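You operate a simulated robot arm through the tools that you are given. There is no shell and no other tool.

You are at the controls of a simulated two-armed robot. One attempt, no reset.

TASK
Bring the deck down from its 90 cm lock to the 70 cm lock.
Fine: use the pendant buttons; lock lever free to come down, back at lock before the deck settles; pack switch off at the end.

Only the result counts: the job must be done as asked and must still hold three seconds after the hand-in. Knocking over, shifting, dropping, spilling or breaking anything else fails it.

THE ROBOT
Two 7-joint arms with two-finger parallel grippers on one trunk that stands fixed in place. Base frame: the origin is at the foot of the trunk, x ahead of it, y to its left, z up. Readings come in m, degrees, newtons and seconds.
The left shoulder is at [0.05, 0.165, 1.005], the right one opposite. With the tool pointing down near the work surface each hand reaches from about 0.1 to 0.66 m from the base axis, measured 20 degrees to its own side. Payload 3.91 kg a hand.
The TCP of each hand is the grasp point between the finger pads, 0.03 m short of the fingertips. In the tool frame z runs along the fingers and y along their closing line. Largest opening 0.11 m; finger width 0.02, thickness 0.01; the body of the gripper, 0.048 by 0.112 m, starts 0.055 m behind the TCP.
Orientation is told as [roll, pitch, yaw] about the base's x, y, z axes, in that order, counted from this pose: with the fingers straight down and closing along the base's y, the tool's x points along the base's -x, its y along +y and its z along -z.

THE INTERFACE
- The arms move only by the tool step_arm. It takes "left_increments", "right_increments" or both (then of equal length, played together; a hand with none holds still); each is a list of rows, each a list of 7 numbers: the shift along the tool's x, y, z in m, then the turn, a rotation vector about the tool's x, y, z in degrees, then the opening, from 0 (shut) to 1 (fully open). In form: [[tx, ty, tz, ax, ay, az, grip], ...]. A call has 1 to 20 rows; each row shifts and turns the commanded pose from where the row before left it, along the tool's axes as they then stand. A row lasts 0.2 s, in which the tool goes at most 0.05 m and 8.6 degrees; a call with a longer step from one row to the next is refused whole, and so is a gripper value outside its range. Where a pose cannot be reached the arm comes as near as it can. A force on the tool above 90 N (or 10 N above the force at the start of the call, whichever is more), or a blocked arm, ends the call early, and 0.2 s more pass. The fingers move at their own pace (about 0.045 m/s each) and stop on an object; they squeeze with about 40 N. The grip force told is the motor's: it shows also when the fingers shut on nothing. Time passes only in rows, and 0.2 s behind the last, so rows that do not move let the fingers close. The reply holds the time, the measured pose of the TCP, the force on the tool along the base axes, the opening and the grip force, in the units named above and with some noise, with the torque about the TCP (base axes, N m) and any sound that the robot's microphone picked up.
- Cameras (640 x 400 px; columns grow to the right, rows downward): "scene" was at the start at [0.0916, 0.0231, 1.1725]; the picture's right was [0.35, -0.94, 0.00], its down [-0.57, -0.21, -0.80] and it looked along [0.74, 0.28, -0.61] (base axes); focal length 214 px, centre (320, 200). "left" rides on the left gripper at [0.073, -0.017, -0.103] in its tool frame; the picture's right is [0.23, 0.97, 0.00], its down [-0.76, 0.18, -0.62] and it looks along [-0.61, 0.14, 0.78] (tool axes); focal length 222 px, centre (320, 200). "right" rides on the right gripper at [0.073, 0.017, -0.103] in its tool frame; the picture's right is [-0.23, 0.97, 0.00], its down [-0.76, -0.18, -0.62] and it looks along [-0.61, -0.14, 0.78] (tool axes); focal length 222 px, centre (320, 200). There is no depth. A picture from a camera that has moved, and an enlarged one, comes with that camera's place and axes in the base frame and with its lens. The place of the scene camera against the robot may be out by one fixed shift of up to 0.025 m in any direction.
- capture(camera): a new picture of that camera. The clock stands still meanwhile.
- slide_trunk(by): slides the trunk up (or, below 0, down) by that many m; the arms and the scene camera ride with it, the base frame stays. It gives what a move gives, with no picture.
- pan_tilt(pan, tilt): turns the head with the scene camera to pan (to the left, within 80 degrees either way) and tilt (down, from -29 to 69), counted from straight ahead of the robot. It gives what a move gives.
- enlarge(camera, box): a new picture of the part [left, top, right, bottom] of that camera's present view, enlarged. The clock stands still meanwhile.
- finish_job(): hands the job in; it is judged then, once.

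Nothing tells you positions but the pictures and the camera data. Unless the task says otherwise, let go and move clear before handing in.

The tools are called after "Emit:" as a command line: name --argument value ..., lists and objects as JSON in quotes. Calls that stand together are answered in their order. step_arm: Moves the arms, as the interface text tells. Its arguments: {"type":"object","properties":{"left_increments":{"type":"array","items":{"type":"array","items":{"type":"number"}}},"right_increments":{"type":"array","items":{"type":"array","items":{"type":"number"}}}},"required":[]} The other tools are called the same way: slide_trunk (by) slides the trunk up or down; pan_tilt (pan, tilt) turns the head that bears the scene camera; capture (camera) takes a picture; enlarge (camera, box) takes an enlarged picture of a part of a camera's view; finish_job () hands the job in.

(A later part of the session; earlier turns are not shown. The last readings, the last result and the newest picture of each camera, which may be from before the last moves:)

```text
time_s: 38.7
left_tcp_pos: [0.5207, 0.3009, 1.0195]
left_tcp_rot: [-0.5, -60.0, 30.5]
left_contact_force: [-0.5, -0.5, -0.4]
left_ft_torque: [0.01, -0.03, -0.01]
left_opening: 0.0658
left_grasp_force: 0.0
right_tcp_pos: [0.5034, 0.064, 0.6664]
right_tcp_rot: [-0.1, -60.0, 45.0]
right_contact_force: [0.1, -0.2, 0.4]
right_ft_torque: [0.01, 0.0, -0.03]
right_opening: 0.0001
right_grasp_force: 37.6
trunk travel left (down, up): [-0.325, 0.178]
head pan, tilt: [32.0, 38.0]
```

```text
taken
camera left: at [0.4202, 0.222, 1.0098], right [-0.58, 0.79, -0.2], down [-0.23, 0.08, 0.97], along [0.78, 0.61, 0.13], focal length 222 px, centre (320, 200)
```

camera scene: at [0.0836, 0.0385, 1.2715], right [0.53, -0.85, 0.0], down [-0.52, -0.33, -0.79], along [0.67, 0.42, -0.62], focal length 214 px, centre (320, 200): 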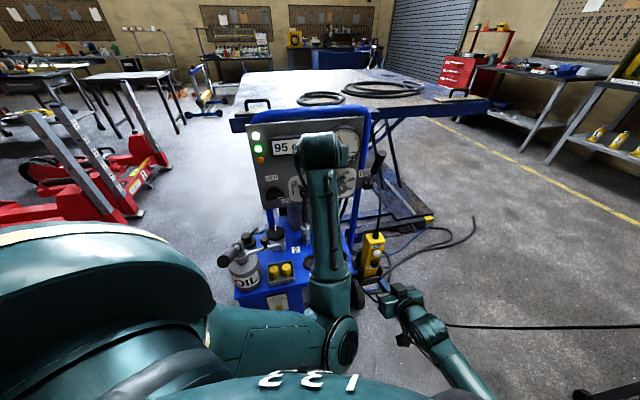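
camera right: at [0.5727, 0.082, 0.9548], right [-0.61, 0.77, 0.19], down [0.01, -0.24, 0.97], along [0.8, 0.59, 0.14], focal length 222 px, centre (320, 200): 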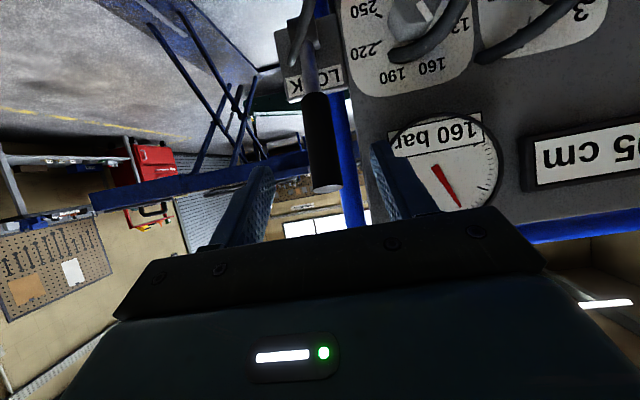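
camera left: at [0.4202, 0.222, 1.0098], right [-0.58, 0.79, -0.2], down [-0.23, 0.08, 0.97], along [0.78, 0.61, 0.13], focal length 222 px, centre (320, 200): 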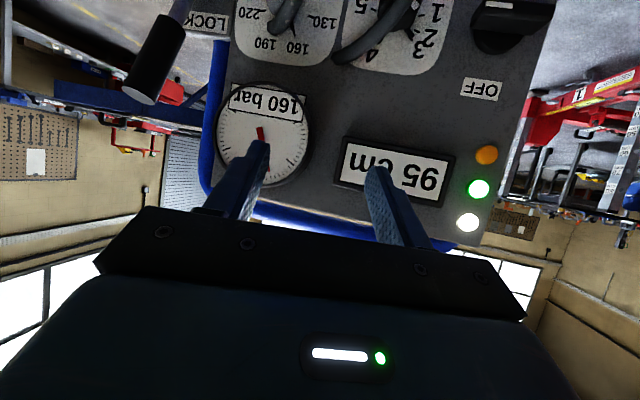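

The left hand is turned toward the lever and the deck is still at 95 cm. I'll slide it sideways to line up in front of the lever.

Emit:
step_arm --left_increments '[[-0.0014, -0.0369, 0.0043, 0, 0, 0, 0.6], [-0.0014, -0.0369, 0.0043, 0, 0, 0, 0.6], [-0.0014, -0.0369, 0.0043, 0, 0, 0, 0.6], [-0.0014, -0.0369, 0.0043, 0, 0, 0, 0.6], [-0.0014, -0.0369, 0.0043, 0, 0, 0, 0.6]]'

Emit:
capture --camera "left"

Emit:
capture --camera "scene"

```text
time_s: 39.9
left_tcp_pos: [0.6322, 0.1582, 1.0135]
left_tcp_rot: [1.2, -60.2, 29.7]
left_contact_force: [0.1, 0.3, 1.2]
left_ft_torque: [-0.02, -0.02, 0.0]
left_opening: 0.0663
left_grasp_force: 0.0
right_tcp_pos: [0.5032, 0.0628, 0.6658]
right_tcp_rot: [0.0, -59.9, 45.0]
right_contact_force: [0.2, -0.3, -0.4]
right_ft_torque: [0.03, -0.02, 0.04]
right_opening: 0.0002
right_grasp_force: 37.8
trunk travel left (down, up): [-0.325, 0.178]
head pan, tilt: [32.0, 38.0]
```

```text
taken
camera left: at [0.5334, 0.0797, 1.0015], right [-0.6, 0.78, -0.19], down [-0.22, 0.06, 0.97], along [0.77, 0.62, 0.14], focal length 222 px, centre (320, 200)
```

left: 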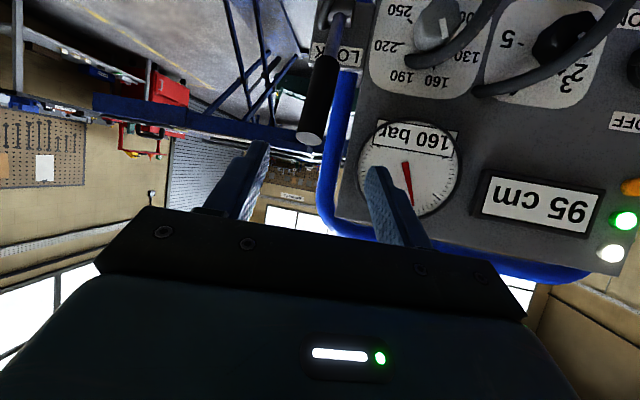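

```text
taken
camera scene: at [0.0836, 0.0385, 1.2715], right [0.53, -0.85, 0.0], down [-0.52, -0.33, -0.79], along [0.67, 0.42, -0.62], focal length 214 px, centre (320, 200)
```

scene: 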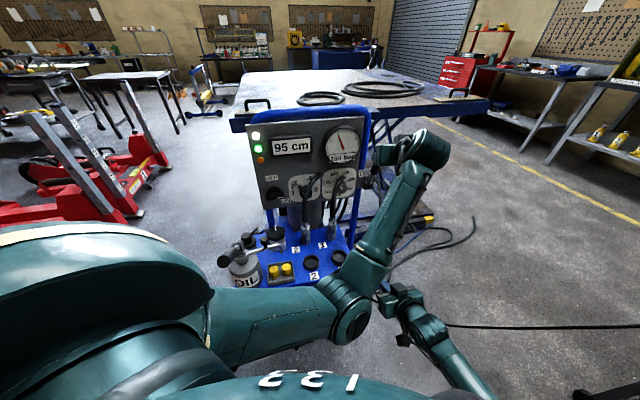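

Emit:
step_arm --left_increments '[[0, -0.0015, 0.0393, 0, 0, 0, 0.6], [0, -0.0015, 0.0393, 0, 0, 0, 0.6]]'

Emit:
capture --camera "left"

Emit:
enlarge --camera "scene" --box '[300, 110, 480, 330]'

```text
time_s: 40.5
left_tcp_pos: [0.6917, 0.1823, 0.9774]
left_tcp_rot: [-0.8, -59.9, 30.5]
left_contact_force: [0.0, 0.5, 0.4]
left_ft_torque: [0.01, 0.0, -0.02]
left_opening: 0.0659
left_grasp_force: 0.1
right_tcp_pos: [0.504, 0.0628, 0.6651]
right_tcp_rot: [-0.1, -59.9, 45.0]
right_contact_force: [0.3, -1.1, 0.1]
right_ft_torque: [-0.01, 0.01, -0.03]
right_opening: 0.0003
right_grasp_force: 37.6
trunk travel left (down, up): [-0.325, 0.178]
head pan, tilt: [32.0, 38.0]
```

```text
taken
camera left: at [0.5915, 0.1034, 0.967], right [-0.59, 0.79, -0.2], down [-0.23, 0.08, 0.97], along [0.78, 0.61, 0.13], focal length 222 px, centre (320, 200)
```

left: 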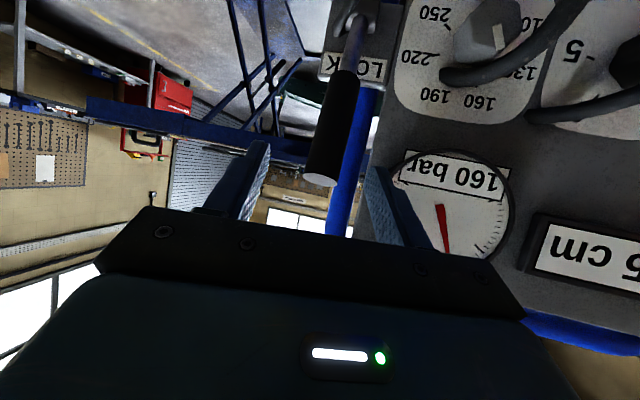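

```text
1.82 times, centred on (390, 220) of scene
camera zoom: at [0.0838, 0.0385, 1.2714], right [0.53, -0.85, 0.0], down [-0.52, -0.33, -0.79], along [0.67, 0.42, -0.62], focal length 390 px, centre (193, 164)
```

zoom: 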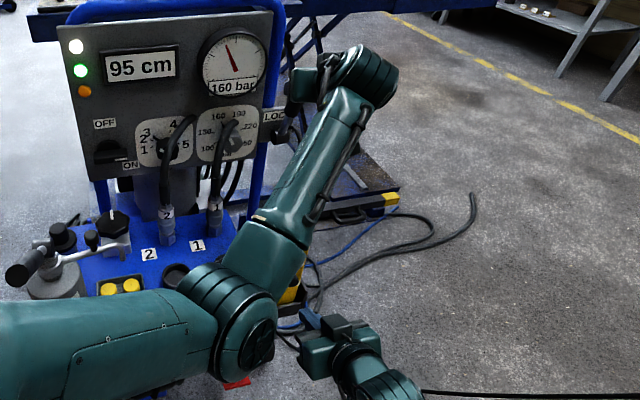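

The lever grip is centred between the fingers. I'll take the last step in and close.

Emit:
step_arm --left_increments '[[0, 0.001, 0.022, 0, 0, 0, 0.6], [0, 0.001, 0.021, 0, 0, 0, 0.6]]'

Emit:
capture --camera "left"

```text
time_s: 41.1
left_tcp_pos: [0.7228, 0.2025, 0.9568]
left_tcp_rot: [-0.5, -60.0, 30.4]
left_contact_force: [-0.4, -0.1, 0.2]
left_ft_torque: [-0.01, 0.04, -0.02]
left_opening: 0.0661
left_grasp_force: 0.1
right_tcp_pos: [0.504, 0.0621, 0.6655]
right_tcp_rot: [-0.1, -60.0, 45.0]
right_contact_force: [1.0, -0.9, 0.7]
right_ft_torque: [0.06, 0.02, -0.01]
right_opening: 0.0
right_grasp_force: 38.1
trunk travel left (down, up): [-0.325, 0.178]
head pan, tilt: [32.0, 38.0]
```

```text
taken
camera left: at [0.6228, 0.1246, 0.9448], right [-0.59, 0.79, -0.2], down [-0.23, 0.08, 0.97], along [0.78, 0.61, 0.13], focal length 222 px, centre (320, 200)
```

left: 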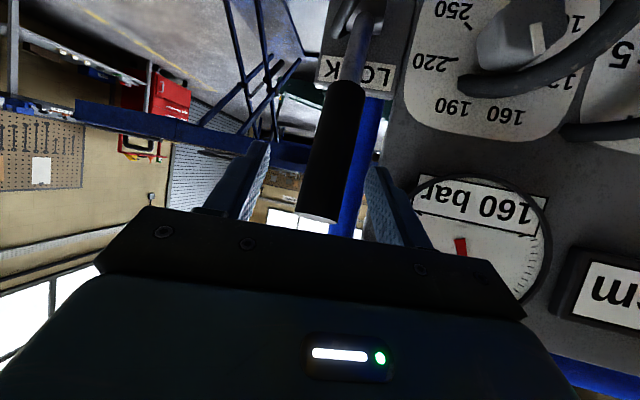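

Emit:
step_arm --left_increments '[[0, 0, 0, 0, 0, 0, 0], [0, 0, 0, 0, 0, 0, 0], [0, 0, 0, 0, 0, 0, 0], [0, 0, 0, 0, 0, 0, 0]]'

Emit:
capture --camera "left"

Emit:
enlarge --camera "scene" --box '[240, 110, 420, 230]'

```text
time_s: 42.1
left_tcp_pos: [0.7213, 0.2061, 0.9571]
left_tcp_rot: [0.1, -60.0, 30.3]
left_contact_force: [-16.3, 13.5, 0.8]
left_ft_torque: [1.06, 1.03, 1.03]
left_opening: 0.0297
left_grasp_force: 45.0
right_tcp_pos: [0.5033, 0.0639, 0.6668]
right_tcp_rot: [-0.3, -60.0, 45.2]
right_contact_force: [0.5, -0.5, -0.5]
right_ft_torque: [-0.01, 0.02, 0.02]
right_opening: 0.0
right_grasp_force: 37.8
trunk travel left (down, up): [-0.325, 0.178]
head pan, tilt: [32.0, 38.0]
```

```text
taken
camera left: at [0.6212, 0.1277, 0.9451], right [-0.59, 0.78, -0.2], down [-0.23, 0.07, 0.97], along [0.77, 0.62, 0.13], focal length 222 px, centre (320, 200)
```

left: 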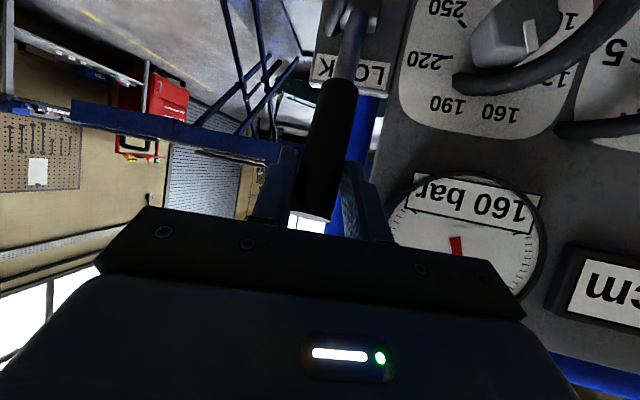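

```text
3.33 times, centred on (330, 170) of scene
camera zoom: at [0.0821, 0.0399, 1.2716], right [0.53, -0.85, 0.0], down [-0.52, -0.33, -0.79], along [0.67, 0.42, -0.62], focal length 715 px, centre (287, 300)
```

zoom: 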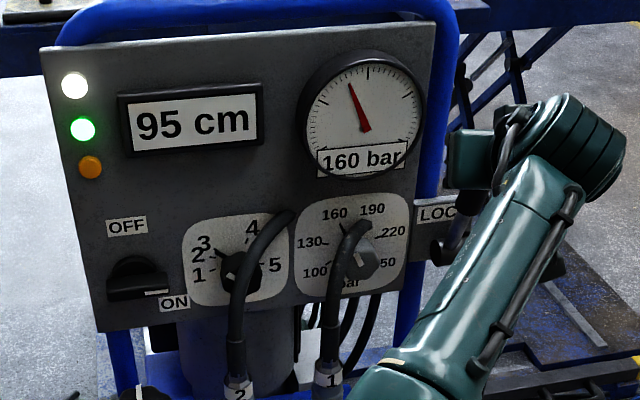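

The lever grip is held (opening 29.7 mm). I'll pull it toward the operator in 5° arcs about its hub, backing the right hand off a bit for room, and watch the forces.

Emit:
step_arm --left_increments '[[0.0113, -0.0015, -0.0071, 0, 0, 0, 0], [0.0119, -0.0025, -0.006, 0, 0, 0, 0], [0.0125, -0.0028, -0.0049, 0, 0, 0, 0]]' --right_increments '[[0.0135, 0, -0.0234, 0, 0, 0, 0], [0.0135, 0, -0.0234, 0, 0, 0, 0], [0.0135, 0, -0.0234, 0, 0, 0, 0]]'

Emit:
capture --camera "left"

Emit:
enlarge --camera "scene" --box '[240, 110, 440, 260]'

```text
time_s: 42.9
left_tcp_pos: [0.6967, 0.1829, 0.9392]
left_tcp_rot: [-0.3, -60.7, 30.4]
left_contact_force: [-8.6, 14.4, 14.4]
left_ft_torque: [1.98, -0.72, 0.72]
left_opening: 0.0313
left_grasp_force: 44.8
right_tcp_pos: [0.4454, 0.0052, 0.6689]
right_tcp_rot: [-0.4, -60.1, 45.2]
right_contact_force: [0.0, 1.4, -0.6]
right_ft_torque: [-0.03, 0.01, -0.01]
right_opening: 0.0001
right_grasp_force: 38.0
trunk travel left (down, up): [-0.325, 0.178]
head pan, tilt: [32.0, 38.0]
```

```text
taken
camera left: at [0.5971, 0.1048, 0.9267], right [-0.59, 0.79, -0.2], down [-0.24, 0.07, 0.97], along [0.77, 0.62, 0.15], focal length 222 px, centre (320, 200)
```

left: 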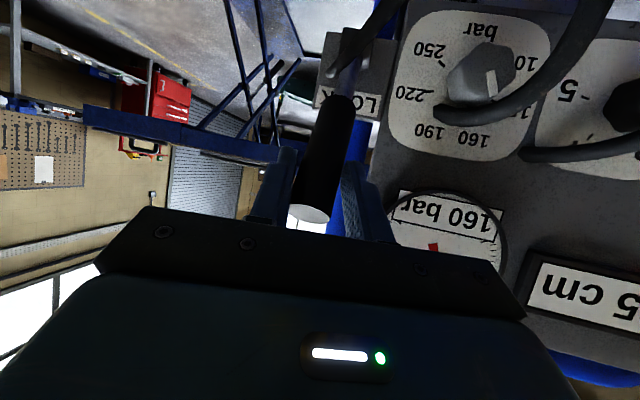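

```text
2.67 times, centred on (340, 185) of scene
camera zoom: at [0.081, 0.0394, 1.272], right [0.53, -0.85, 0.0], down [-0.52, -0.33, -0.79], along [0.67, 0.42, -0.61], focal length 572 px, centre (267, 240)
```

zoom: 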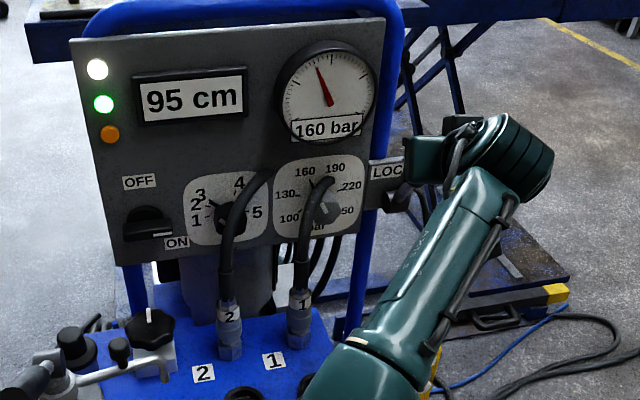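

The lever follows with little force (about 38° now). Continuing the arc.

Emit:
step_arm --left_increments '[[0.0129, -0.0013, -0.0039, 0, 0, 0, 0], [0.0132, -0.0012, -0.0027, 0, 0, 0, 0], [0.0135, -0.0012, -0.0016, 0, 0, 0, 0], [0.0136, -0.001, -0.0005, 0, 0, 0, 0]]'

Emit:
capture --camera "left"

Emit:
capture --camera "scene"

```text
time_s: 43.9
left_tcp_pos: [0.6681, 0.1576, 0.8961]
left_tcp_rot: [-0.7, -60.6, 30.5]
left_contact_force: [-12.7, -4.4, 19.9]
left_ft_torque: [1.65, -0.91, 0.81]
left_opening: 0.0324
left_grasp_force: 44.9
right_tcp_pos: [0.4442, 0.0033, 0.6679]
right_tcp_rot: [-0.2, -60.3, 45.1]
right_contact_force: [0.1, -1.0, -0.8]
right_ft_torque: [0.02, 0.01, -0.03]
right_opening: 0.0
right_grasp_force: 38.0
trunk travel left (down, up): [-0.325, 0.178]
head pan, tilt: [32.0, 38.0]
```

```text
taken
camera left: at [0.5688, 0.0789, 0.8846], right [-0.58, 0.79, -0.2], down [-0.24, 0.08, 0.97], along [0.78, 0.61, 0.14], focal length 222 px, centre (320, 200)
```

left: 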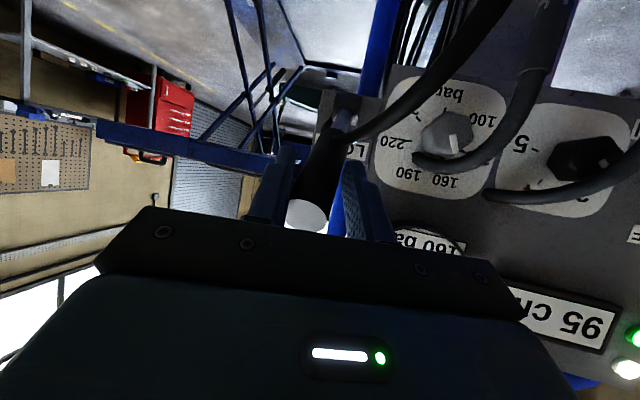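

```text
taken
camera scene: at [0.08, 0.0374, 1.272], right [0.53, -0.85, 0.0], down [-0.52, -0.33, -0.79], along [0.67, 0.42, -0.61], focal length 214 px, centre (320, 200)
```

scene: 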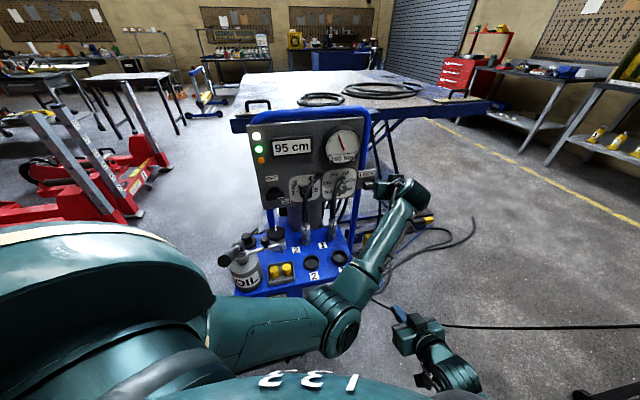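

Emit:
step_arm --left_increments '[[0.0136, -0.0016, 0.0007, 0, 0, 0, 0], [0.0135, -0.0013, 0.0019, 0, 0, 0, 0]]'

Emit:
capture --camera "left"

Emit:
enlarge --camera "scene" --box '[240, 110, 440, 260]'

```text
time_s: 44.5
left_tcp_pos: [0.6615, 0.151, 0.8649]
left_tcp_rot: [-0.3, -59.7, 30.4]
left_contact_force: [0.7, -0.3, -0.1]
left_ft_torque: [0.01, 0.01, -0.04]
left_opening: 0.0
left_grasp_force: 37.8
right_tcp_pos: [0.4459, 0.0054, 0.666]
right_tcp_rot: [-0.1, -60.1, 45.0]
right_contact_force: [-0.9, -0.2, -0.2]
right_ft_torque: [0.0, 0.0, 0.01]
right_opening: 0.0
right_grasp_force: 38.0
trunk travel left (down, up): [-0.325, 0.178]
head pan, tilt: [32.0, 38.0]
```

```text
taken
camera left: at [0.5618, 0.0726, 0.8542], right [-0.59, 0.78, -0.2], down [-0.22, 0.08, 0.97], along [0.78, 0.61, 0.13], focal length 222 px, centre (320, 200)
```

left: 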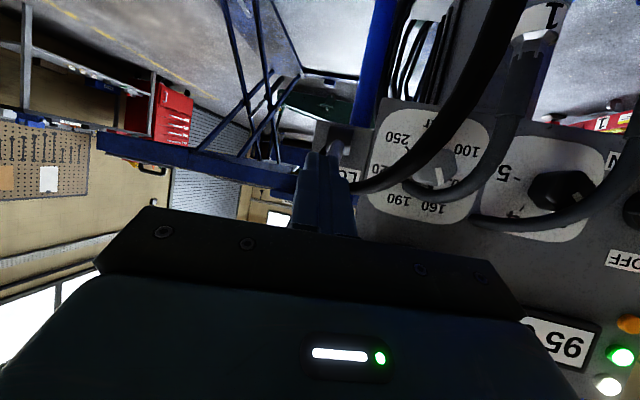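

```text
2.67 times, centred on (340, 185) of scene
camera zoom: at [0.083, 0.0384, 1.2714], right [0.53, -0.85, 0.0], down [-0.52, -0.33, -0.79], along [0.67, 0.42, -0.62], focal length 572 px, centre (267, 240)
```

zoom: 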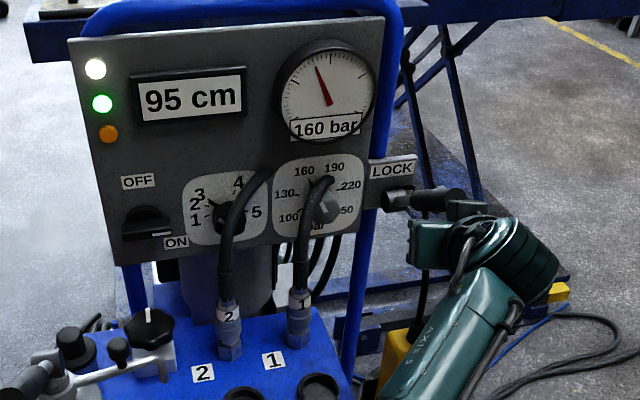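

The fingers slid off the lever end (grip closed to 0), and the lever now leans far forward. I need to see exactly where it rests.

Emit:
enlarge --camera "scene" --box '[360, 150, 440, 210]'

Emit:
enlarge --camera "left" --box '[270, 90, 400, 220]'

Emit:
capture --camera "right"

```text
6.67 times, centred on (400, 180) of scene
camera zoom: at [0.083, 0.0384, 1.2714], right [0.53, -0.85, 0.0], down [-0.52, -0.33, -0.79], along [0.67, 0.42, -0.62], focal length 1430 px, centre (-213, 333)
```

zoom: 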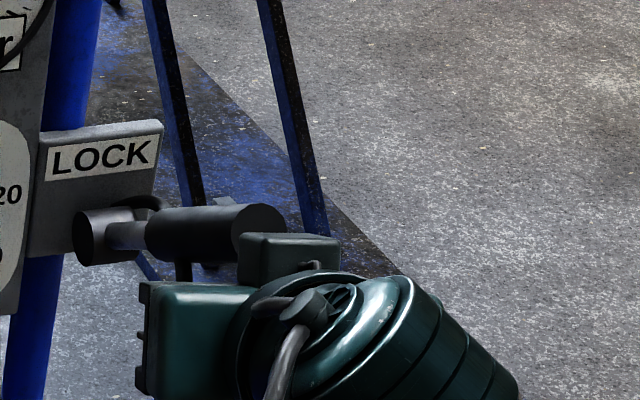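

```text
3.08 times, centred on (335, 155) of left
camera zoom: at [0.5618, 0.0726, 0.8542], right [-0.59, 0.78, -0.2], down [-0.22, 0.08, 0.97], along [0.78, 0.61, 0.13], focal length 684 px, centre (274, 338)
```

zoom: 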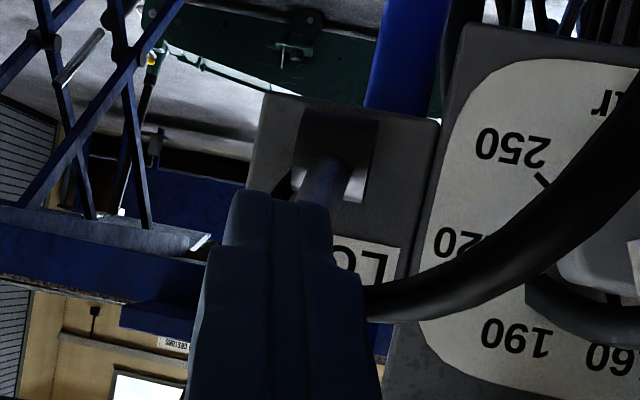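

```text
taken
camera right: at [0.3439, -0.0718, 0.655], right [-0.61, 0.77, 0.2], down [0.01, -0.24, 0.97], along [0.79, 0.59, 0.14], focal length 222 px, centre (320, 200)
```

right: 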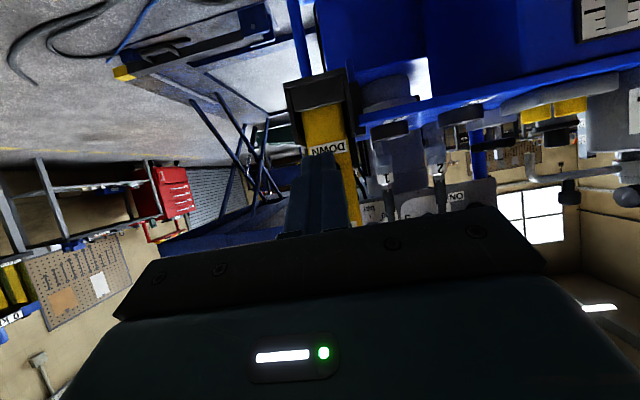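

The lever now leans about 55° forward, with LOCK fully uncovered. It resisted near there, which may be its FREE stop. To be sure, I'll bring the closed fingers over the top of the lever and press it gently down the rest of its travel.

Emit:
step_arm --left_increments '[[0.0178, -0.0093, -0.0308, 0, 0, 0, 0], [0.0178, -0.0093, -0.0308, 0, 0, 0, 0], [-0.0284, 0.0065, -0.0184, 0, 0, 0, 0], [-0.0284, 0.0065, -0.0184, 0, 0, 0, 0], [-0.0284, 0.0065, -0.0184, 0, 0, 0, 0], [-0.0284, 0.0065, -0.0184, 0, 0, 0, 0]]'

Emit:
capture --camera "left"

Emit:
enlarge --camera "scene" --box '[340, 120, 460, 240]'

```text
time_s: 45.9
left_tcp_pos: [0.5928, 0.1187, 1.0002]
left_tcp_rot: [0.6, -60.1, 29.7]
left_contact_force: [0.1, 0.4, -0.5]
left_ft_torque: [0.0, 0.02, -0.01]
left_opening: 0.0001
left_grasp_force: 37.1
right_tcp_pos: [0.4468, 0.0039, 0.6667]
right_tcp_rot: [-0.1, -60.0, 44.9]
right_contact_force: [0.1, 0.2, 0.8]
right_ft_torque: [0.02, 0.01, -0.01]
right_opening: 0.0
right_grasp_force: 37.6
trunk travel left (down, up): [-0.325, 0.178]
head pan, tilt: [32.0, 38.0]
```

```text
taken
camera left: at [0.4928, 0.0415, 0.9885], right [-0.59, 0.79, -0.19], down [-0.22, 0.07, 0.97], along [0.78, 0.61, 0.14], focal length 222 px, centre (320, 200)
```

left: 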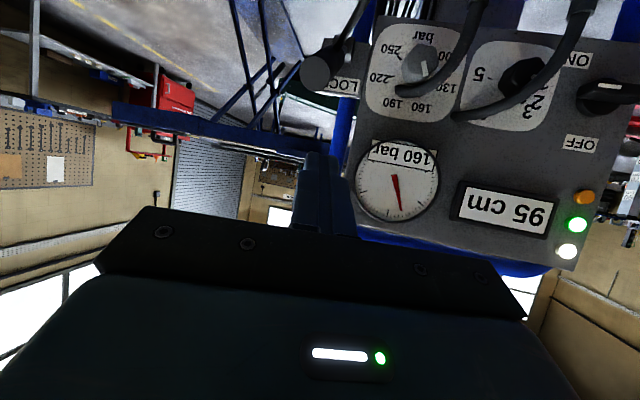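

```text
3.33 times, centred on (400, 180) of scene
camera zoom: at [0.0835, 0.0384, 1.2715], right [0.53, -0.85, 0.0], down [-0.52, -0.33, -0.79], along [0.67, 0.42, -0.62], focal length 715 px, centre (53, 267)
```

zoom: 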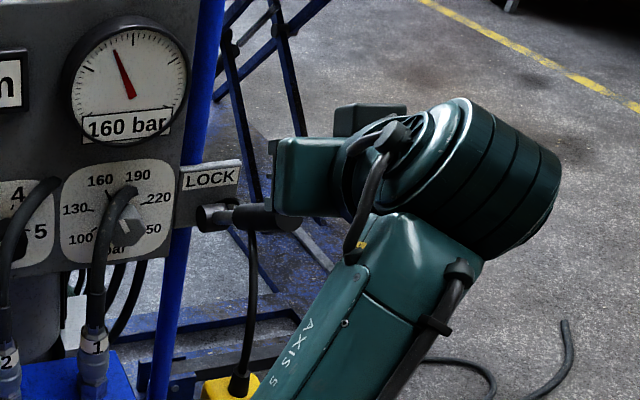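

From this view the lever sits at about 58° (LOCK was about 25°). I'll bring the fingers down over it and nudge it.

Emit:
step_arm --left_increments '[[0.004, -0.0006, 0.0423, 0, 0, 0, 0], [0.004, -0.0006, 0.0423, 0, 0, 0, 0], [0.004, -0.0006, 0.0423, 0, 0, 0, 0]]'

Emit:
capture --camera "left"

Emit:
enlarge --camera "scene" --box '[340, 120, 460, 240]'

```text
time_s: 46.7
left_tcp_pos: [0.6845, 0.1702, 0.9287]
left_tcp_rot: [-0.6, -60.1, 30.5]
left_contact_force: [0.1, 0.2, -0.8]
left_ft_torque: [0.03, -0.02, 0.02]
left_opening: 0.0
left_grasp_force: 37.6
right_tcp_pos: [0.4463, 0.0044, 0.6657]
right_tcp_rot: [-0.1, -60.1, 45.0]
right_contact_force: [0.4, -0.5, -0.7]
right_ft_torque: [-0.04, -0.05, -0.01]
right_opening: 0.0001
right_grasp_force: 38.1
trunk travel left (down, up): [-0.325, 0.178]
head pan, tilt: [32.0, 38.0]
```

```text
taken
camera left: at [0.5844, 0.0927, 0.9186], right [-0.58, 0.79, -0.2], down [-0.23, 0.08, 0.97], along [0.78, 0.61, 0.13], focal length 222 px, centre (320, 200)
```

left: 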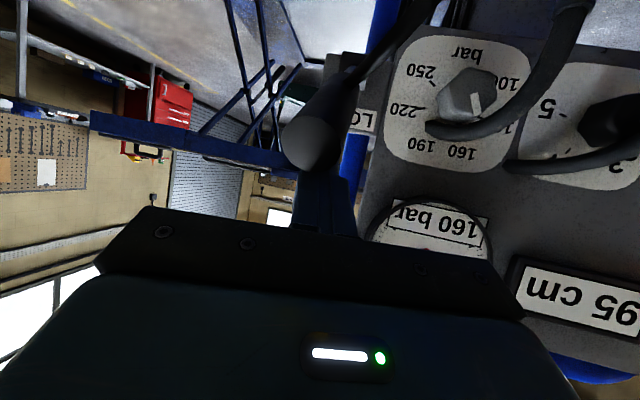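

```text
3.33 times, centred on (400, 180) of scene
camera zoom: at [0.0837, 0.0386, 1.2715], right [0.53, -0.85, 0.0], down [-0.52, -0.33, -0.79], along [0.67, 0.42, -0.62], focal length 715 px, centre (53, 267)
```

zoom: 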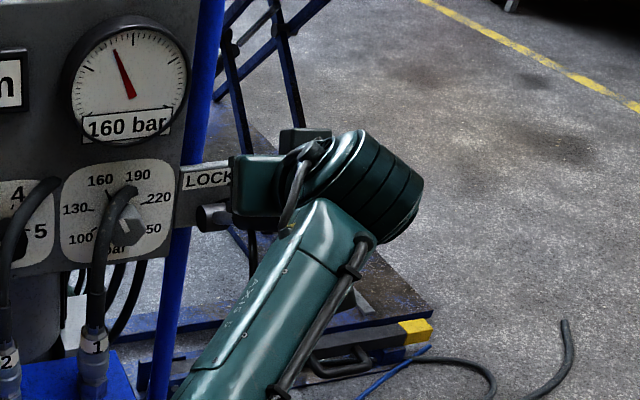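

Emit:
step_arm --left_increments '[[0.008, -0.001, 0, 0, 0, 0, 0], [0.008, -0.001, 0, 0, 0, 0, 0]]'

Emit:
capture --camera "left"

```text
time_s: 47.3
left_tcp_pos: [0.6784, 0.1623, 0.9154]
left_tcp_rot: [-0.5, -60.0, 30.4]
left_contact_force: [-0.2, 0.7, 0.0]
left_ft_torque: [0.0, 0.0, 0.02]
left_opening: 0.0
left_grasp_force: 37.7
right_tcp_pos: [0.4465, 0.0046, 0.6672]
right_tcp_rot: [-0.1, -59.9, 45.0]
right_contact_force: [0.5, 0.2, -0.1]
right_ft_torque: [0.01, 0.01, 0.02]
right_opening: 0.0002
right_grasp_force: 38.1
trunk travel left (down, up): [-0.325, 0.178]
head pan, tilt: [32.0, 38.0]
```

```text
taken
camera left: at [0.5779, 0.0853, 0.9042], right [-0.59, 0.79, -0.2], down [-0.23, 0.08, 0.97], along [0.78, 0.61, 0.13], focal length 222 px, centre (320, 200)
```

left: 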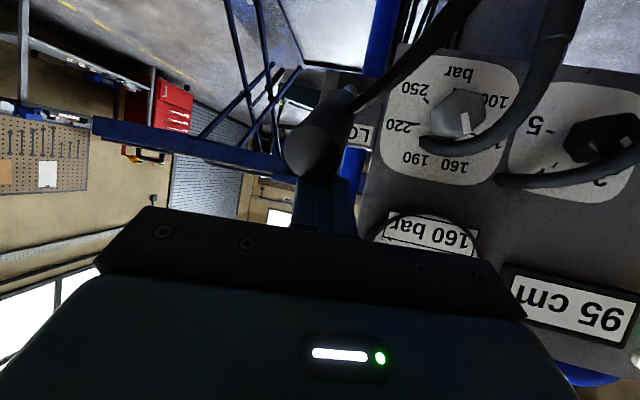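

Emit:
step_arm --left_increments '[[0.007, -0.001, 0, 0, 0, 0, 0], [0.007, -0.001, 0, 0, 0, 0, 0]]'

Emit:
capture --camera "left"

```text
time_s: 47.9
left_tcp_pos: [0.6721, 0.158, 0.9029]
left_tcp_rot: [-0.3, -60.0, 30.2]
left_contact_force: [-0.4, 0.4, -0.3]
left_ft_torque: [-0.02, 0.01, 0.01]
left_opening: 0.0
left_grasp_force: 37.7
right_tcp_pos: [0.4469, 0.0053, 0.6652]
right_tcp_rot: [-0.1, -59.9, 45.0]
right_contact_force: [-0.1, 0.1, -0.3]
right_ft_torque: [0.01, 0.04, -0.02]
right_opening: 0.0
right_grasp_force: 37.7
trunk travel left (down, up): [-0.325, 0.178]
head pan, tilt: [32.0, 38.0]
```

```text
taken
camera left: at [0.5719, 0.0795, 0.8915], right [-0.59, 0.79, -0.2], down [-0.23, 0.08, 0.97], along [0.78, 0.61, 0.13], focal length 222 px, centre (320, 200)
```

left: 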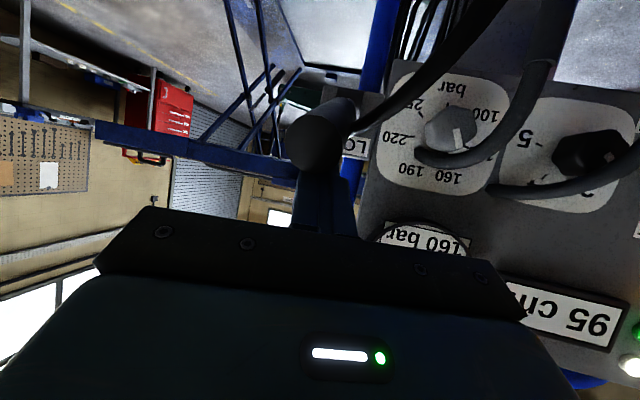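

The lever follows the fingers with almost no resistance (about 69° now), so it wasn't at its stop. Continuing to press it down.

Emit:
step_arm --left_increments '[[0.008, -0.0007, 0.0013, 0, 0, 0, 0], [0.008, -0.0006, 0.0018, 0, 0, 0, 0], [0.008, -0.0005, 0.0022, 0, 0, 0, 0]]'

Emit:
capture --camera "left"

Emit:
enlarge --camera "scene" --box '[340, 120, 460, 240]'

```text
time_s: 48.7
left_tcp_pos: [0.6679, 0.1532, 0.8839]
left_tcp_rot: [-0.7, -60.8, 30.7]
left_contact_force: [6.8, 4.3, 13.3]
left_ft_torque: [0.28, -0.34, 0.09]
left_opening: 0.0001
left_grasp_force: 37.8
right_tcp_pos: [0.4453, 0.0044, 0.6664]
right_tcp_rot: [-0.2, -60.1, 45.1]
right_contact_force: [0.0, 0.1, -0.7]
right_ft_torque: [-0.02, 0.0, 0.0]
right_opening: 0.0
right_grasp_force: 37.7
trunk travel left (down, up): [-0.325, 0.178]
head pan, tilt: [32.0, 38.0]
```

```text
taken
camera left: at [0.5674, 0.0757, 0.8724], right [-0.58, 0.79, -0.2], down [-0.24, 0.07, 0.97], along [0.78, 0.61, 0.15], focal length 222 px, centre (320, 200)
```

left: 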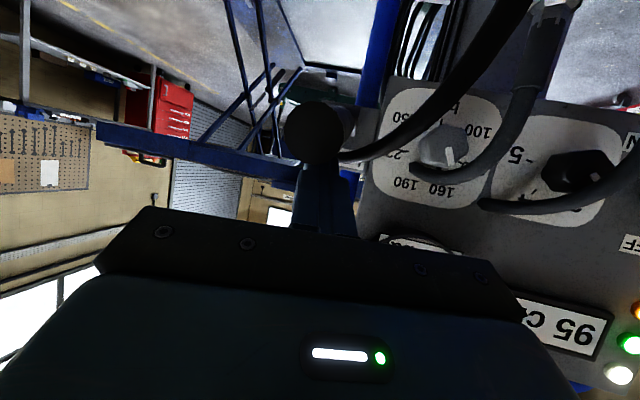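

```text
3.33 times, centred on (400, 180) of scene
camera zoom: at [0.0827, 0.0386, 1.2719], right [0.53, -0.85, 0.0], down [-0.52, -0.33, -0.79], along [0.67, 0.42, -0.62], focal length 715 px, centre (53, 267)
```

zoom: 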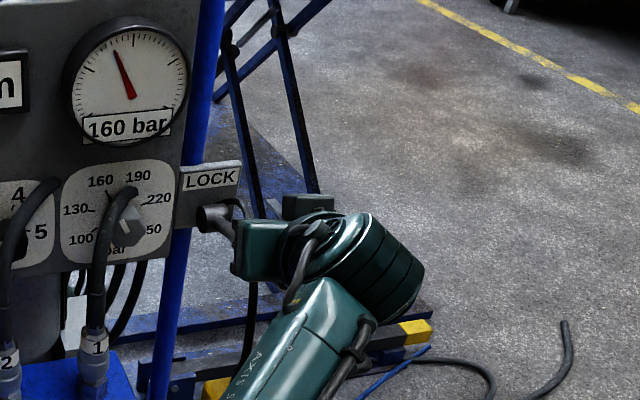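

Emit:
step_arm --left_increments '[[0.006, -0.0003, 0.002, 0, 0, 0, 0]]'

Emit:
capture --camera "left"

```text
time_s: 49.1
left_tcp_pos: [0.6668, 0.1544, 0.8842]
left_tcp_rot: [-1.2, -61.3, 31.0]
left_contact_force: [13.1, 8.3, 29.9]
left_ft_torque: [0.57, -0.83, 0.25]
left_opening: 0.0001
left_grasp_force: 38.1
right_tcp_pos: [0.4447, 0.0047, 0.6669]
right_tcp_rot: [-0.3, -60.1, 45.0]
right_contact_force: [1.1, 0.5, -0.7]
right_ft_torque: [0.01, -0.02, -0.04]
right_opening: 0.0004
right_grasp_force: 37.7
trunk travel left (down, up): [-0.325, 0.178]
head pan, tilt: [32.0, 38.0]
```

```text
taken
camera left: at [0.5672, 0.0757, 0.8705], right [-0.58, 0.79, -0.21], down [-0.25, 0.07, 0.97], along [0.77, 0.61, 0.16], focal length 222 px, centre (320, 200)
```

left: 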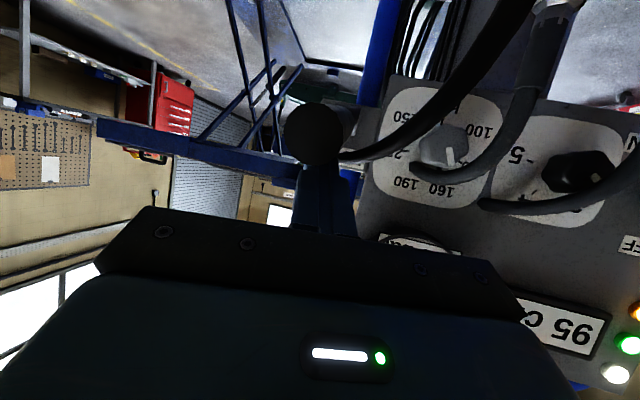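

The force rose to 34 N with no further motion, so the lever is at its FREE stop (about 75° forward). I'll lift the fingers off and withdraw the left hand, checking that the lever stays there.

Emit:
step_arm --left_increments '[[-0.03, 0, 0, 0, 0, 0, 0], [0, 0, -0.043, 0, 0, 0, 0], [0, 0, -0.043, 0, 0, 0, 0], [0, 0, -0.043, 0, 0, 0, 0]]'

Emit:
capture --camera "left"

Emit:
capture --camera "scene"

```text
time_s: 50.1
left_tcp_pos: [0.5832, 0.1046, 0.9681]
left_tcp_rot: [-0.3, -60.3, 30.3]
left_contact_force: [-0.4, -0.1, -0.4]
left_ft_torque: [-0.01, 0.0, -0.01]
left_opening: 0.0
left_grasp_force: 37.5
right_tcp_pos: [0.4461, 0.0039, 0.6657]
right_tcp_rot: [-0.1, -60.1, 45.0]
right_contact_force: [-0.2, 0.7, 0.4]
right_ft_torque: [0.01, 0.02, -0.03]
right_opening: 0.0002
right_grasp_force: 37.9
trunk travel left (down, up): [-0.325, 0.178]
head pan, tilt: [32.0, 38.0]
```

```text
taken
camera left: at [0.4826, 0.0264, 0.9563], right [-0.59, 0.78, -0.2], down [-0.23, 0.07, 0.97], along [0.78, 0.62, 0.14], focal length 222 px, centre (320, 200)
```

left: 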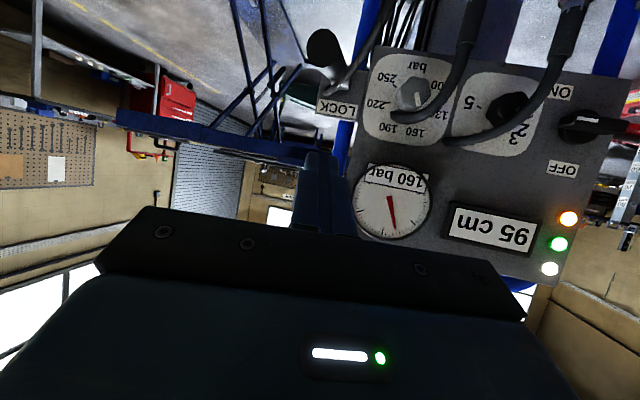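

```text
taken
camera scene: at [0.0836, 0.0386, 1.2715], right [0.53, -0.85, 0.0], down [-0.52, -0.33, -0.79], along [0.67, 0.42, -0.62], focal length 214 px, centre (320, 200)
```

scene: 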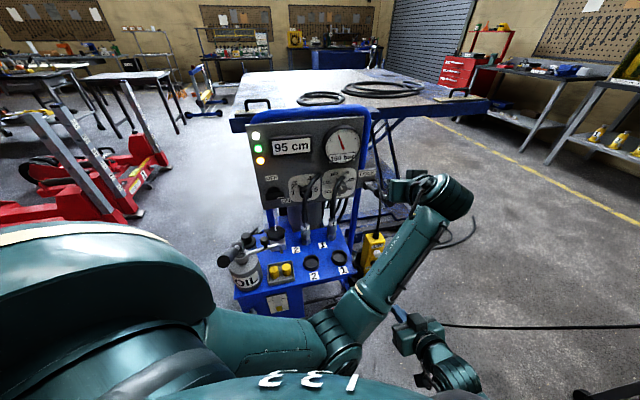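

The orange lamp lit when the lever reached FREE, confirming the lock is released. The deck is still at 95 cm. The right hand moves up to the DOWN button.

Emit:
step_arm --right_increments '[[-0.0208, -0.0003, 0.0361, 0, 0, 0, 0], [-0.0208, -0.0003, 0.0361, 0, 0, 0, 0], [-0.0208, -0.0003, 0.0361, 0, 0, 0, 0]]'

Emit:
enlarge --camera "scene" --box '[320, 200, 460, 340]'

Emit:
capture --camera "right"

```text
time_s: 50.9
left_tcp_pos: [0.5815, 0.1036, 0.9656]
left_tcp_rot: [-0.2, -60.2, 30.3]
left_contact_force: [0.2, 0.3, 0.1]
left_ft_torque: [-0.03, 0.01, 0.0]
left_opening: 0.0
left_grasp_force: 37.4
right_tcp_pos: [0.5361, 0.0953, 0.6666]
right_tcp_rot: [-0.1, -59.9, 45.1]
right_contact_force: [0.0, 0.6, -0.5]
right_ft_torque: [-0.02, -0.02, -0.01]
right_opening: 0.0001
right_grasp_force: 37.7
trunk travel left (down, up): [-0.325, 0.178]
head pan, tilt: [32.0, 38.0]
```

```text
2.86 times, centred on (390, 270) of scene
camera zoom: at [0.0835, 0.0385, 1.2715], right [0.53, -0.85, 0.0], down [-0.52, -0.33, -0.79], along [0.67, 0.42, -0.62], focal length 613 px, centre (120, 0)
```

zoom: 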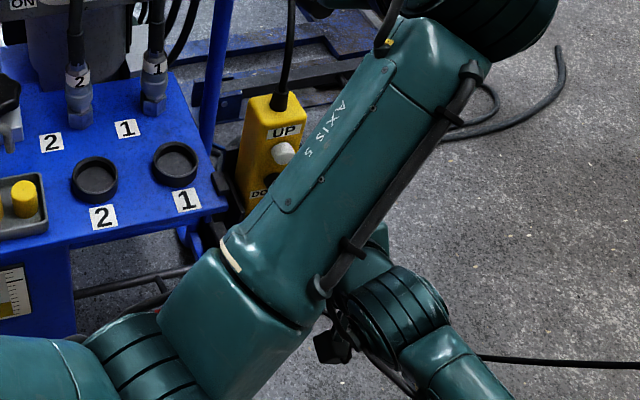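

```text
taken
camera right: at [0.4342, 0.0183, 0.6556], right [-0.61, 0.77, 0.2], down [0.01, -0.24, 0.97], along [0.79, 0.59, 0.13], focal length 222 px, centre (320, 200)
```

right: 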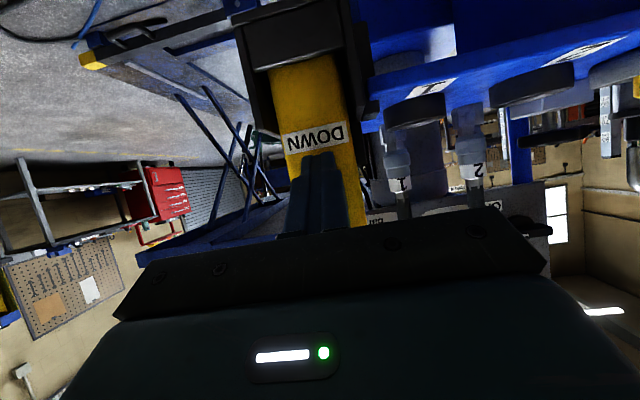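

Emit:
step_arm --right_increments '[[-0.0028, -0.001, 0.0048, 0, 0, 0, 0], [-0.0025, -0.0008, 0.0043, 0, 0, 0, 0]]'

Emit:
enlarge --camera "scene" --box '[240, 110, 400, 220]'

```text
time_s: 51.5
left_tcp_pos: [0.5822, 0.1044, 0.9651]
left_tcp_rot: [-0.1, -60.1, 30.2]
left_contact_force: [-0.4, 0.1, 0.8]
left_ft_torque: [-0.06, -0.02, 0.01]
left_opening: 0.0001
left_grasp_force: 37.4
right_tcp_pos: [0.5433, 0.1008, 0.6661]
right_tcp_rot: [0.0, -59.9, 45.0]
right_contact_force: [-7.9, -4.7, 3.2]
right_ft_torque: [0.02, -0.03, 0.05]
right_opening: 0.0
right_grasp_force: 37.5
trunk travel left (down, up): [-0.325, 0.178]
head pan, tilt: [32.0, 38.0]
heard: click
```

```text
3.64 times, centred on (320, 165) of scene
camera zoom: at [0.0828, 0.0382, 1.2717], right [0.53, -0.85, 0.0], down [-0.52, -0.33, -0.79], along [0.67, 0.42, -0.61], focal length 780 px, centre (320, 327)
```

zoom: 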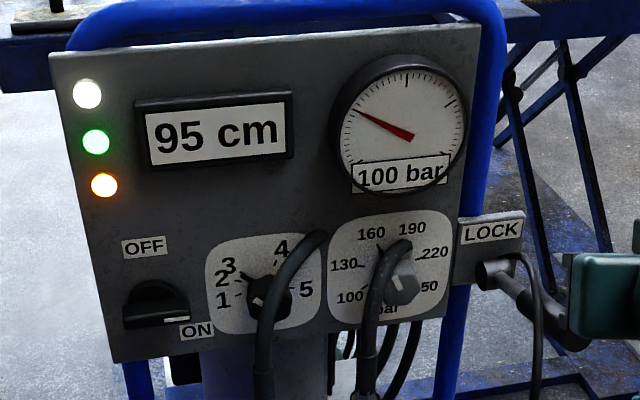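

DOWN clicked and the deck is starting to descend (100 bar). I'll hold for short spells and watch the display.

Emit:
step_arm --right_increments '[[0, 0, 0, 0, 0, 0, 0], [0, 0, 0, 0, 0, 0, 0]]'

Emit:
enlarge --camera "scene" --box '[240, 110, 400, 220]'

```text
time_s: 52.1
left_tcp_pos: [0.5814, 0.1044, 0.9666]
left_tcp_rot: [-0.2, -60.1, 30.3]
left_contact_force: [0.4, -0.7, 0.3]
left_ft_torque: [0.01, -0.02, 0.01]
left_opening: 0.0
left_grasp_force: 37.9
right_tcp_pos: [0.5432, 0.1007, 0.667]
right_tcp_rot: [-0.1, -60.0, 45.0]
right_contact_force: [-9.8, -5.3, -0.1]
right_ft_torque: [-0.01, 0.0, 0.11]
right_opening: 0.0003
right_grasp_force: 38.3
trunk travel left (down, up): [-0.325, 0.178]
head pan, tilt: [32.0, 38.0]
```

```text
3.64 times, centred on (320, 165) of scene
camera zoom: at [0.083, 0.0382, 1.2715], right [0.53, -0.85, 0.0], down [-0.52, -0.33, -0.79], along [0.67, 0.42, -0.62], focal length 780 px, centre (320, 327)
```

zoom: 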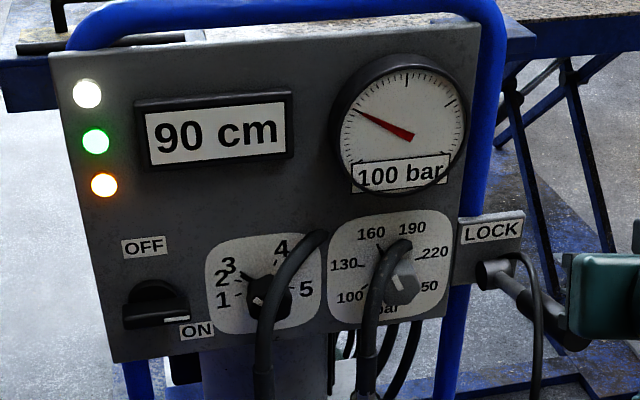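

Emit:
step_arm --right_increments '[[0, 0, 0, 0, 0, 0, 0]]'

Emit:
enlarge --camera "scene" --box '[240, 110, 400, 220]'

```text
time_s: 52.5
left_tcp_pos: [0.5813, 0.1034, 0.9667]
left_tcp_rot: [0.0, -60.1, 30.1]
left_contact_force: [0.0, -0.4, 0.3]
left_ft_torque: [0.04, 0.03, -0.02]
left_opening: 0.0
left_grasp_force: 38.2
right_tcp_pos: [0.5429, 0.0997, 0.6667]
right_tcp_rot: [-0.1, -60.0, 45.0]
right_contact_force: [-9.9, -4.2, 0.6]
right_ft_torque: [0.0, 0.05, 0.1]
right_opening: 0.0
right_grasp_force: 37.2
trunk travel left (down, up): [-0.325, 0.178]
head pan, tilt: [32.0, 38.0]
```

```text
3.64 times, centred on (320, 165) of scene
camera zoom: at [0.083, 0.0383, 1.2715], right [0.53, -0.85, 0.0], down [-0.52, -0.33, -0.79], along [0.67, 0.42, -0.62], focal length 780 px, centre (320, 327)
```

zoom: 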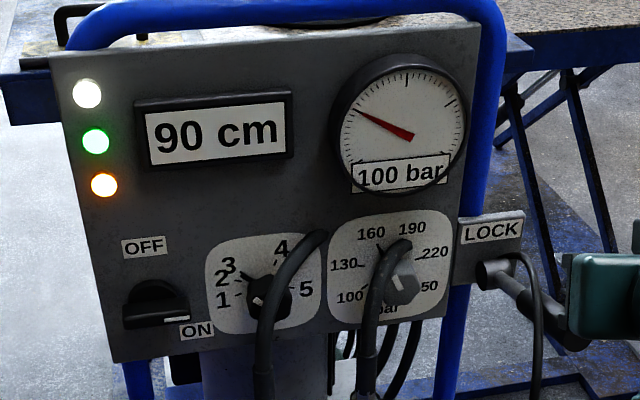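

Emit:
step_arm --right_increments '[[0, 0, 0, 0, 0, 0, 0], [0, 0, 0, 0, 0, 0, 0]]'

Emit:
enlarge --camera "scene" --box '[240, 110, 400, 220]'

```text
time_s: 53.1
left_tcp_pos: [0.583, 0.1036, 0.9665]
left_tcp_rot: [0.0, -60.2, 30.2]
left_contact_force: [0.1, 0.3, -0.6]
left_ft_torque: [-0.03, 0.0, 0.01]
left_opening: 0.0001
left_grasp_force: 37.4
right_tcp_pos: [0.5437, 0.1001, 0.6665]
right_tcp_rot: [-0.2, -59.9, 45.0]
right_contact_force: [-10.6, -5.2, -1.4]
right_ft_torque: [-0.06, 0.1, 0.14]
right_opening: 0.0
right_grasp_force: 37.6
trunk travel left (down, up): [-0.325, 0.178]
head pan, tilt: [32.0, 38.0]
```

```text
3.64 times, centred on (320, 165) of scene
camera zoom: at [0.0831, 0.0383, 1.2715], right [0.53, -0.85, 0.0], down [-0.52, -0.33, -0.79], along [0.67, 0.42, -0.62], focal length 780 px, centre (320, 327)
```

zoom: 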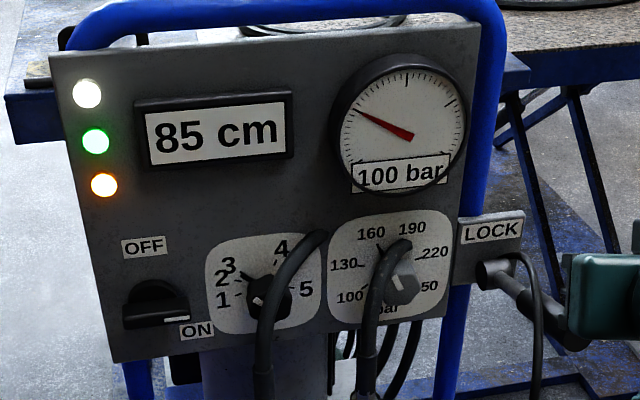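

Display reads 85 cm. There may also be an 80 cm lock, so I'll keep the lever free until the deck is at about 75–76 cm, then stop.

Emit:
step_arm --right_increments '[[0, 0, 0, 0, 0, 0, 0], [0, 0, 0, 0, 0, 0, 0]]'

Emit:
enlarge --camera "scene" --box '[240, 110, 400, 220]'

```text
time_s: 53.7
left_tcp_pos: [0.582, 0.1045, 0.9666]
left_tcp_rot: [0.0, -60.2, 30.1]
left_contact_force: [0.4, -0.8, -0.1]
left_ft_torque: [-0.02, -0.01, 0.0]
left_opening: 0.0
left_grasp_force: 37.5
right_tcp_pos: [0.543, 0.1003, 0.666]
right_tcp_rot: [0.0, -60.1, 45.0]
right_contact_force: [-11.4, -5.5, -1.8]
right_ft_torque: [-0.07, 0.17, 0.13]
right_opening: 0.0
right_grasp_force: 37.1
trunk travel left (down, up): [-0.325, 0.178]
head pan, tilt: [32.0, 38.0]
```

```text
3.64 times, centred on (320, 165) of scene
camera zoom: at [0.0832, 0.0383, 1.2715], right [0.53, -0.85, 0.0], down [-0.52, -0.33, -0.79], along [0.67, 0.42, -0.62], focal length 780 px, centre (320, 327)
```

zoom: 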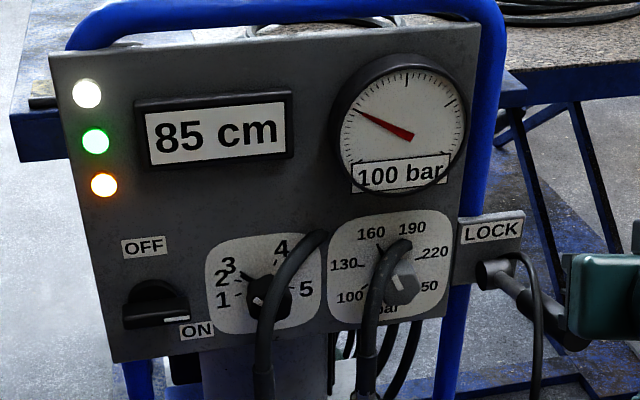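

Emit:
step_arm --right_increments '[[0, 0, 0, 0, 0, 0, 0], [0, 0, 0, 0, 0, 0, 0]]'

Emit:
enlarge --camera "scene" --box '[240, 110, 400, 220]'

```text
time_s: 54.3
left_tcp_pos: [0.582, 0.1046, 0.9667]
left_tcp_rot: [0.1, -60.2, 30.2]
left_contact_force: [0.0, -0.1, 0.4]
left_ft_torque: [0.04, -0.05, -0.02]
left_opening: 0.0001
left_grasp_force: 37.6
right_tcp_pos: [0.5423, 0.1004, 0.6679]
right_tcp_rot: [0.0, -60.0, 45.0]
right_contact_force: [-10.0, -5.0, -2.9]
right_ft_torque: [-0.09, 0.13, 0.08]
right_opening: 0.0
right_grasp_force: 37.8
trunk travel left (down, up): [-0.325, 0.178]
head pan, tilt: [32.0, 38.0]
```

```text
3.64 times, centred on (320, 165) of scene
camera zoom: at [0.0832, 0.0383, 1.2715], right [0.53, -0.85, 0.0], down [-0.52, -0.33, -0.79], along [0.67, 0.42, -0.62], focal length 780 px, centre (320, 327)
```

zoom: 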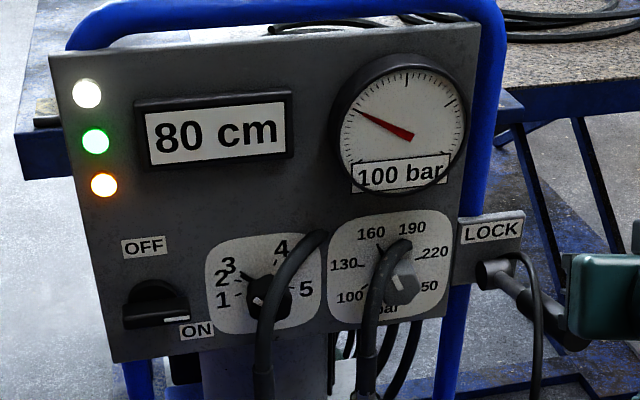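

Emit:
step_arm --right_increments '[[0, 0, 0, 0, 0, 0, 0], [0, 0, 0, 0, 0, 0, 0]]'

Emit:
enlarge --camera "scene" --box '[240, 110, 400, 220]'

```text
time_s: 54.9
left_tcp_pos: [0.5817, 0.1051, 0.9646]
left_tcp_rot: [0.0, -60.2, 30.2]
left_contact_force: [-0.3, 0.3, -0.3]
left_ft_torque: [-0.01, 0.0, -0.01]
left_opening: 0.0
left_grasp_force: 37.9
right_tcp_pos: [0.5438, 0.0997, 0.6666]
right_tcp_rot: [-0.1, -60.0, 45.0]
right_contact_force: [-10.8, -5.6, -3.7]
right_ft_torque: [-0.11, 0.14, 0.1]
right_opening: 0.0
right_grasp_force: 37.9
trunk travel left (down, up): [-0.325, 0.178]
head pan, tilt: [32.0, 38.0]
```

```text
3.64 times, centred on (320, 165) of scene
camera zoom: at [0.0833, 0.0383, 1.2715], right [0.53, -0.85, 0.0], down [-0.52, -0.33, -0.79], along [0.67, 0.42, -0.62], focal length 780 px, centre (320, 327)
```

zoom: 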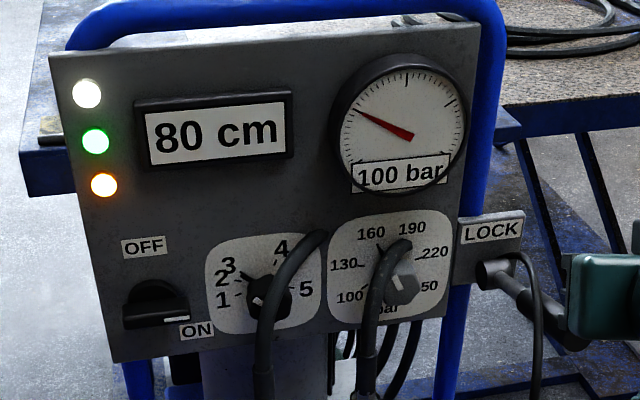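

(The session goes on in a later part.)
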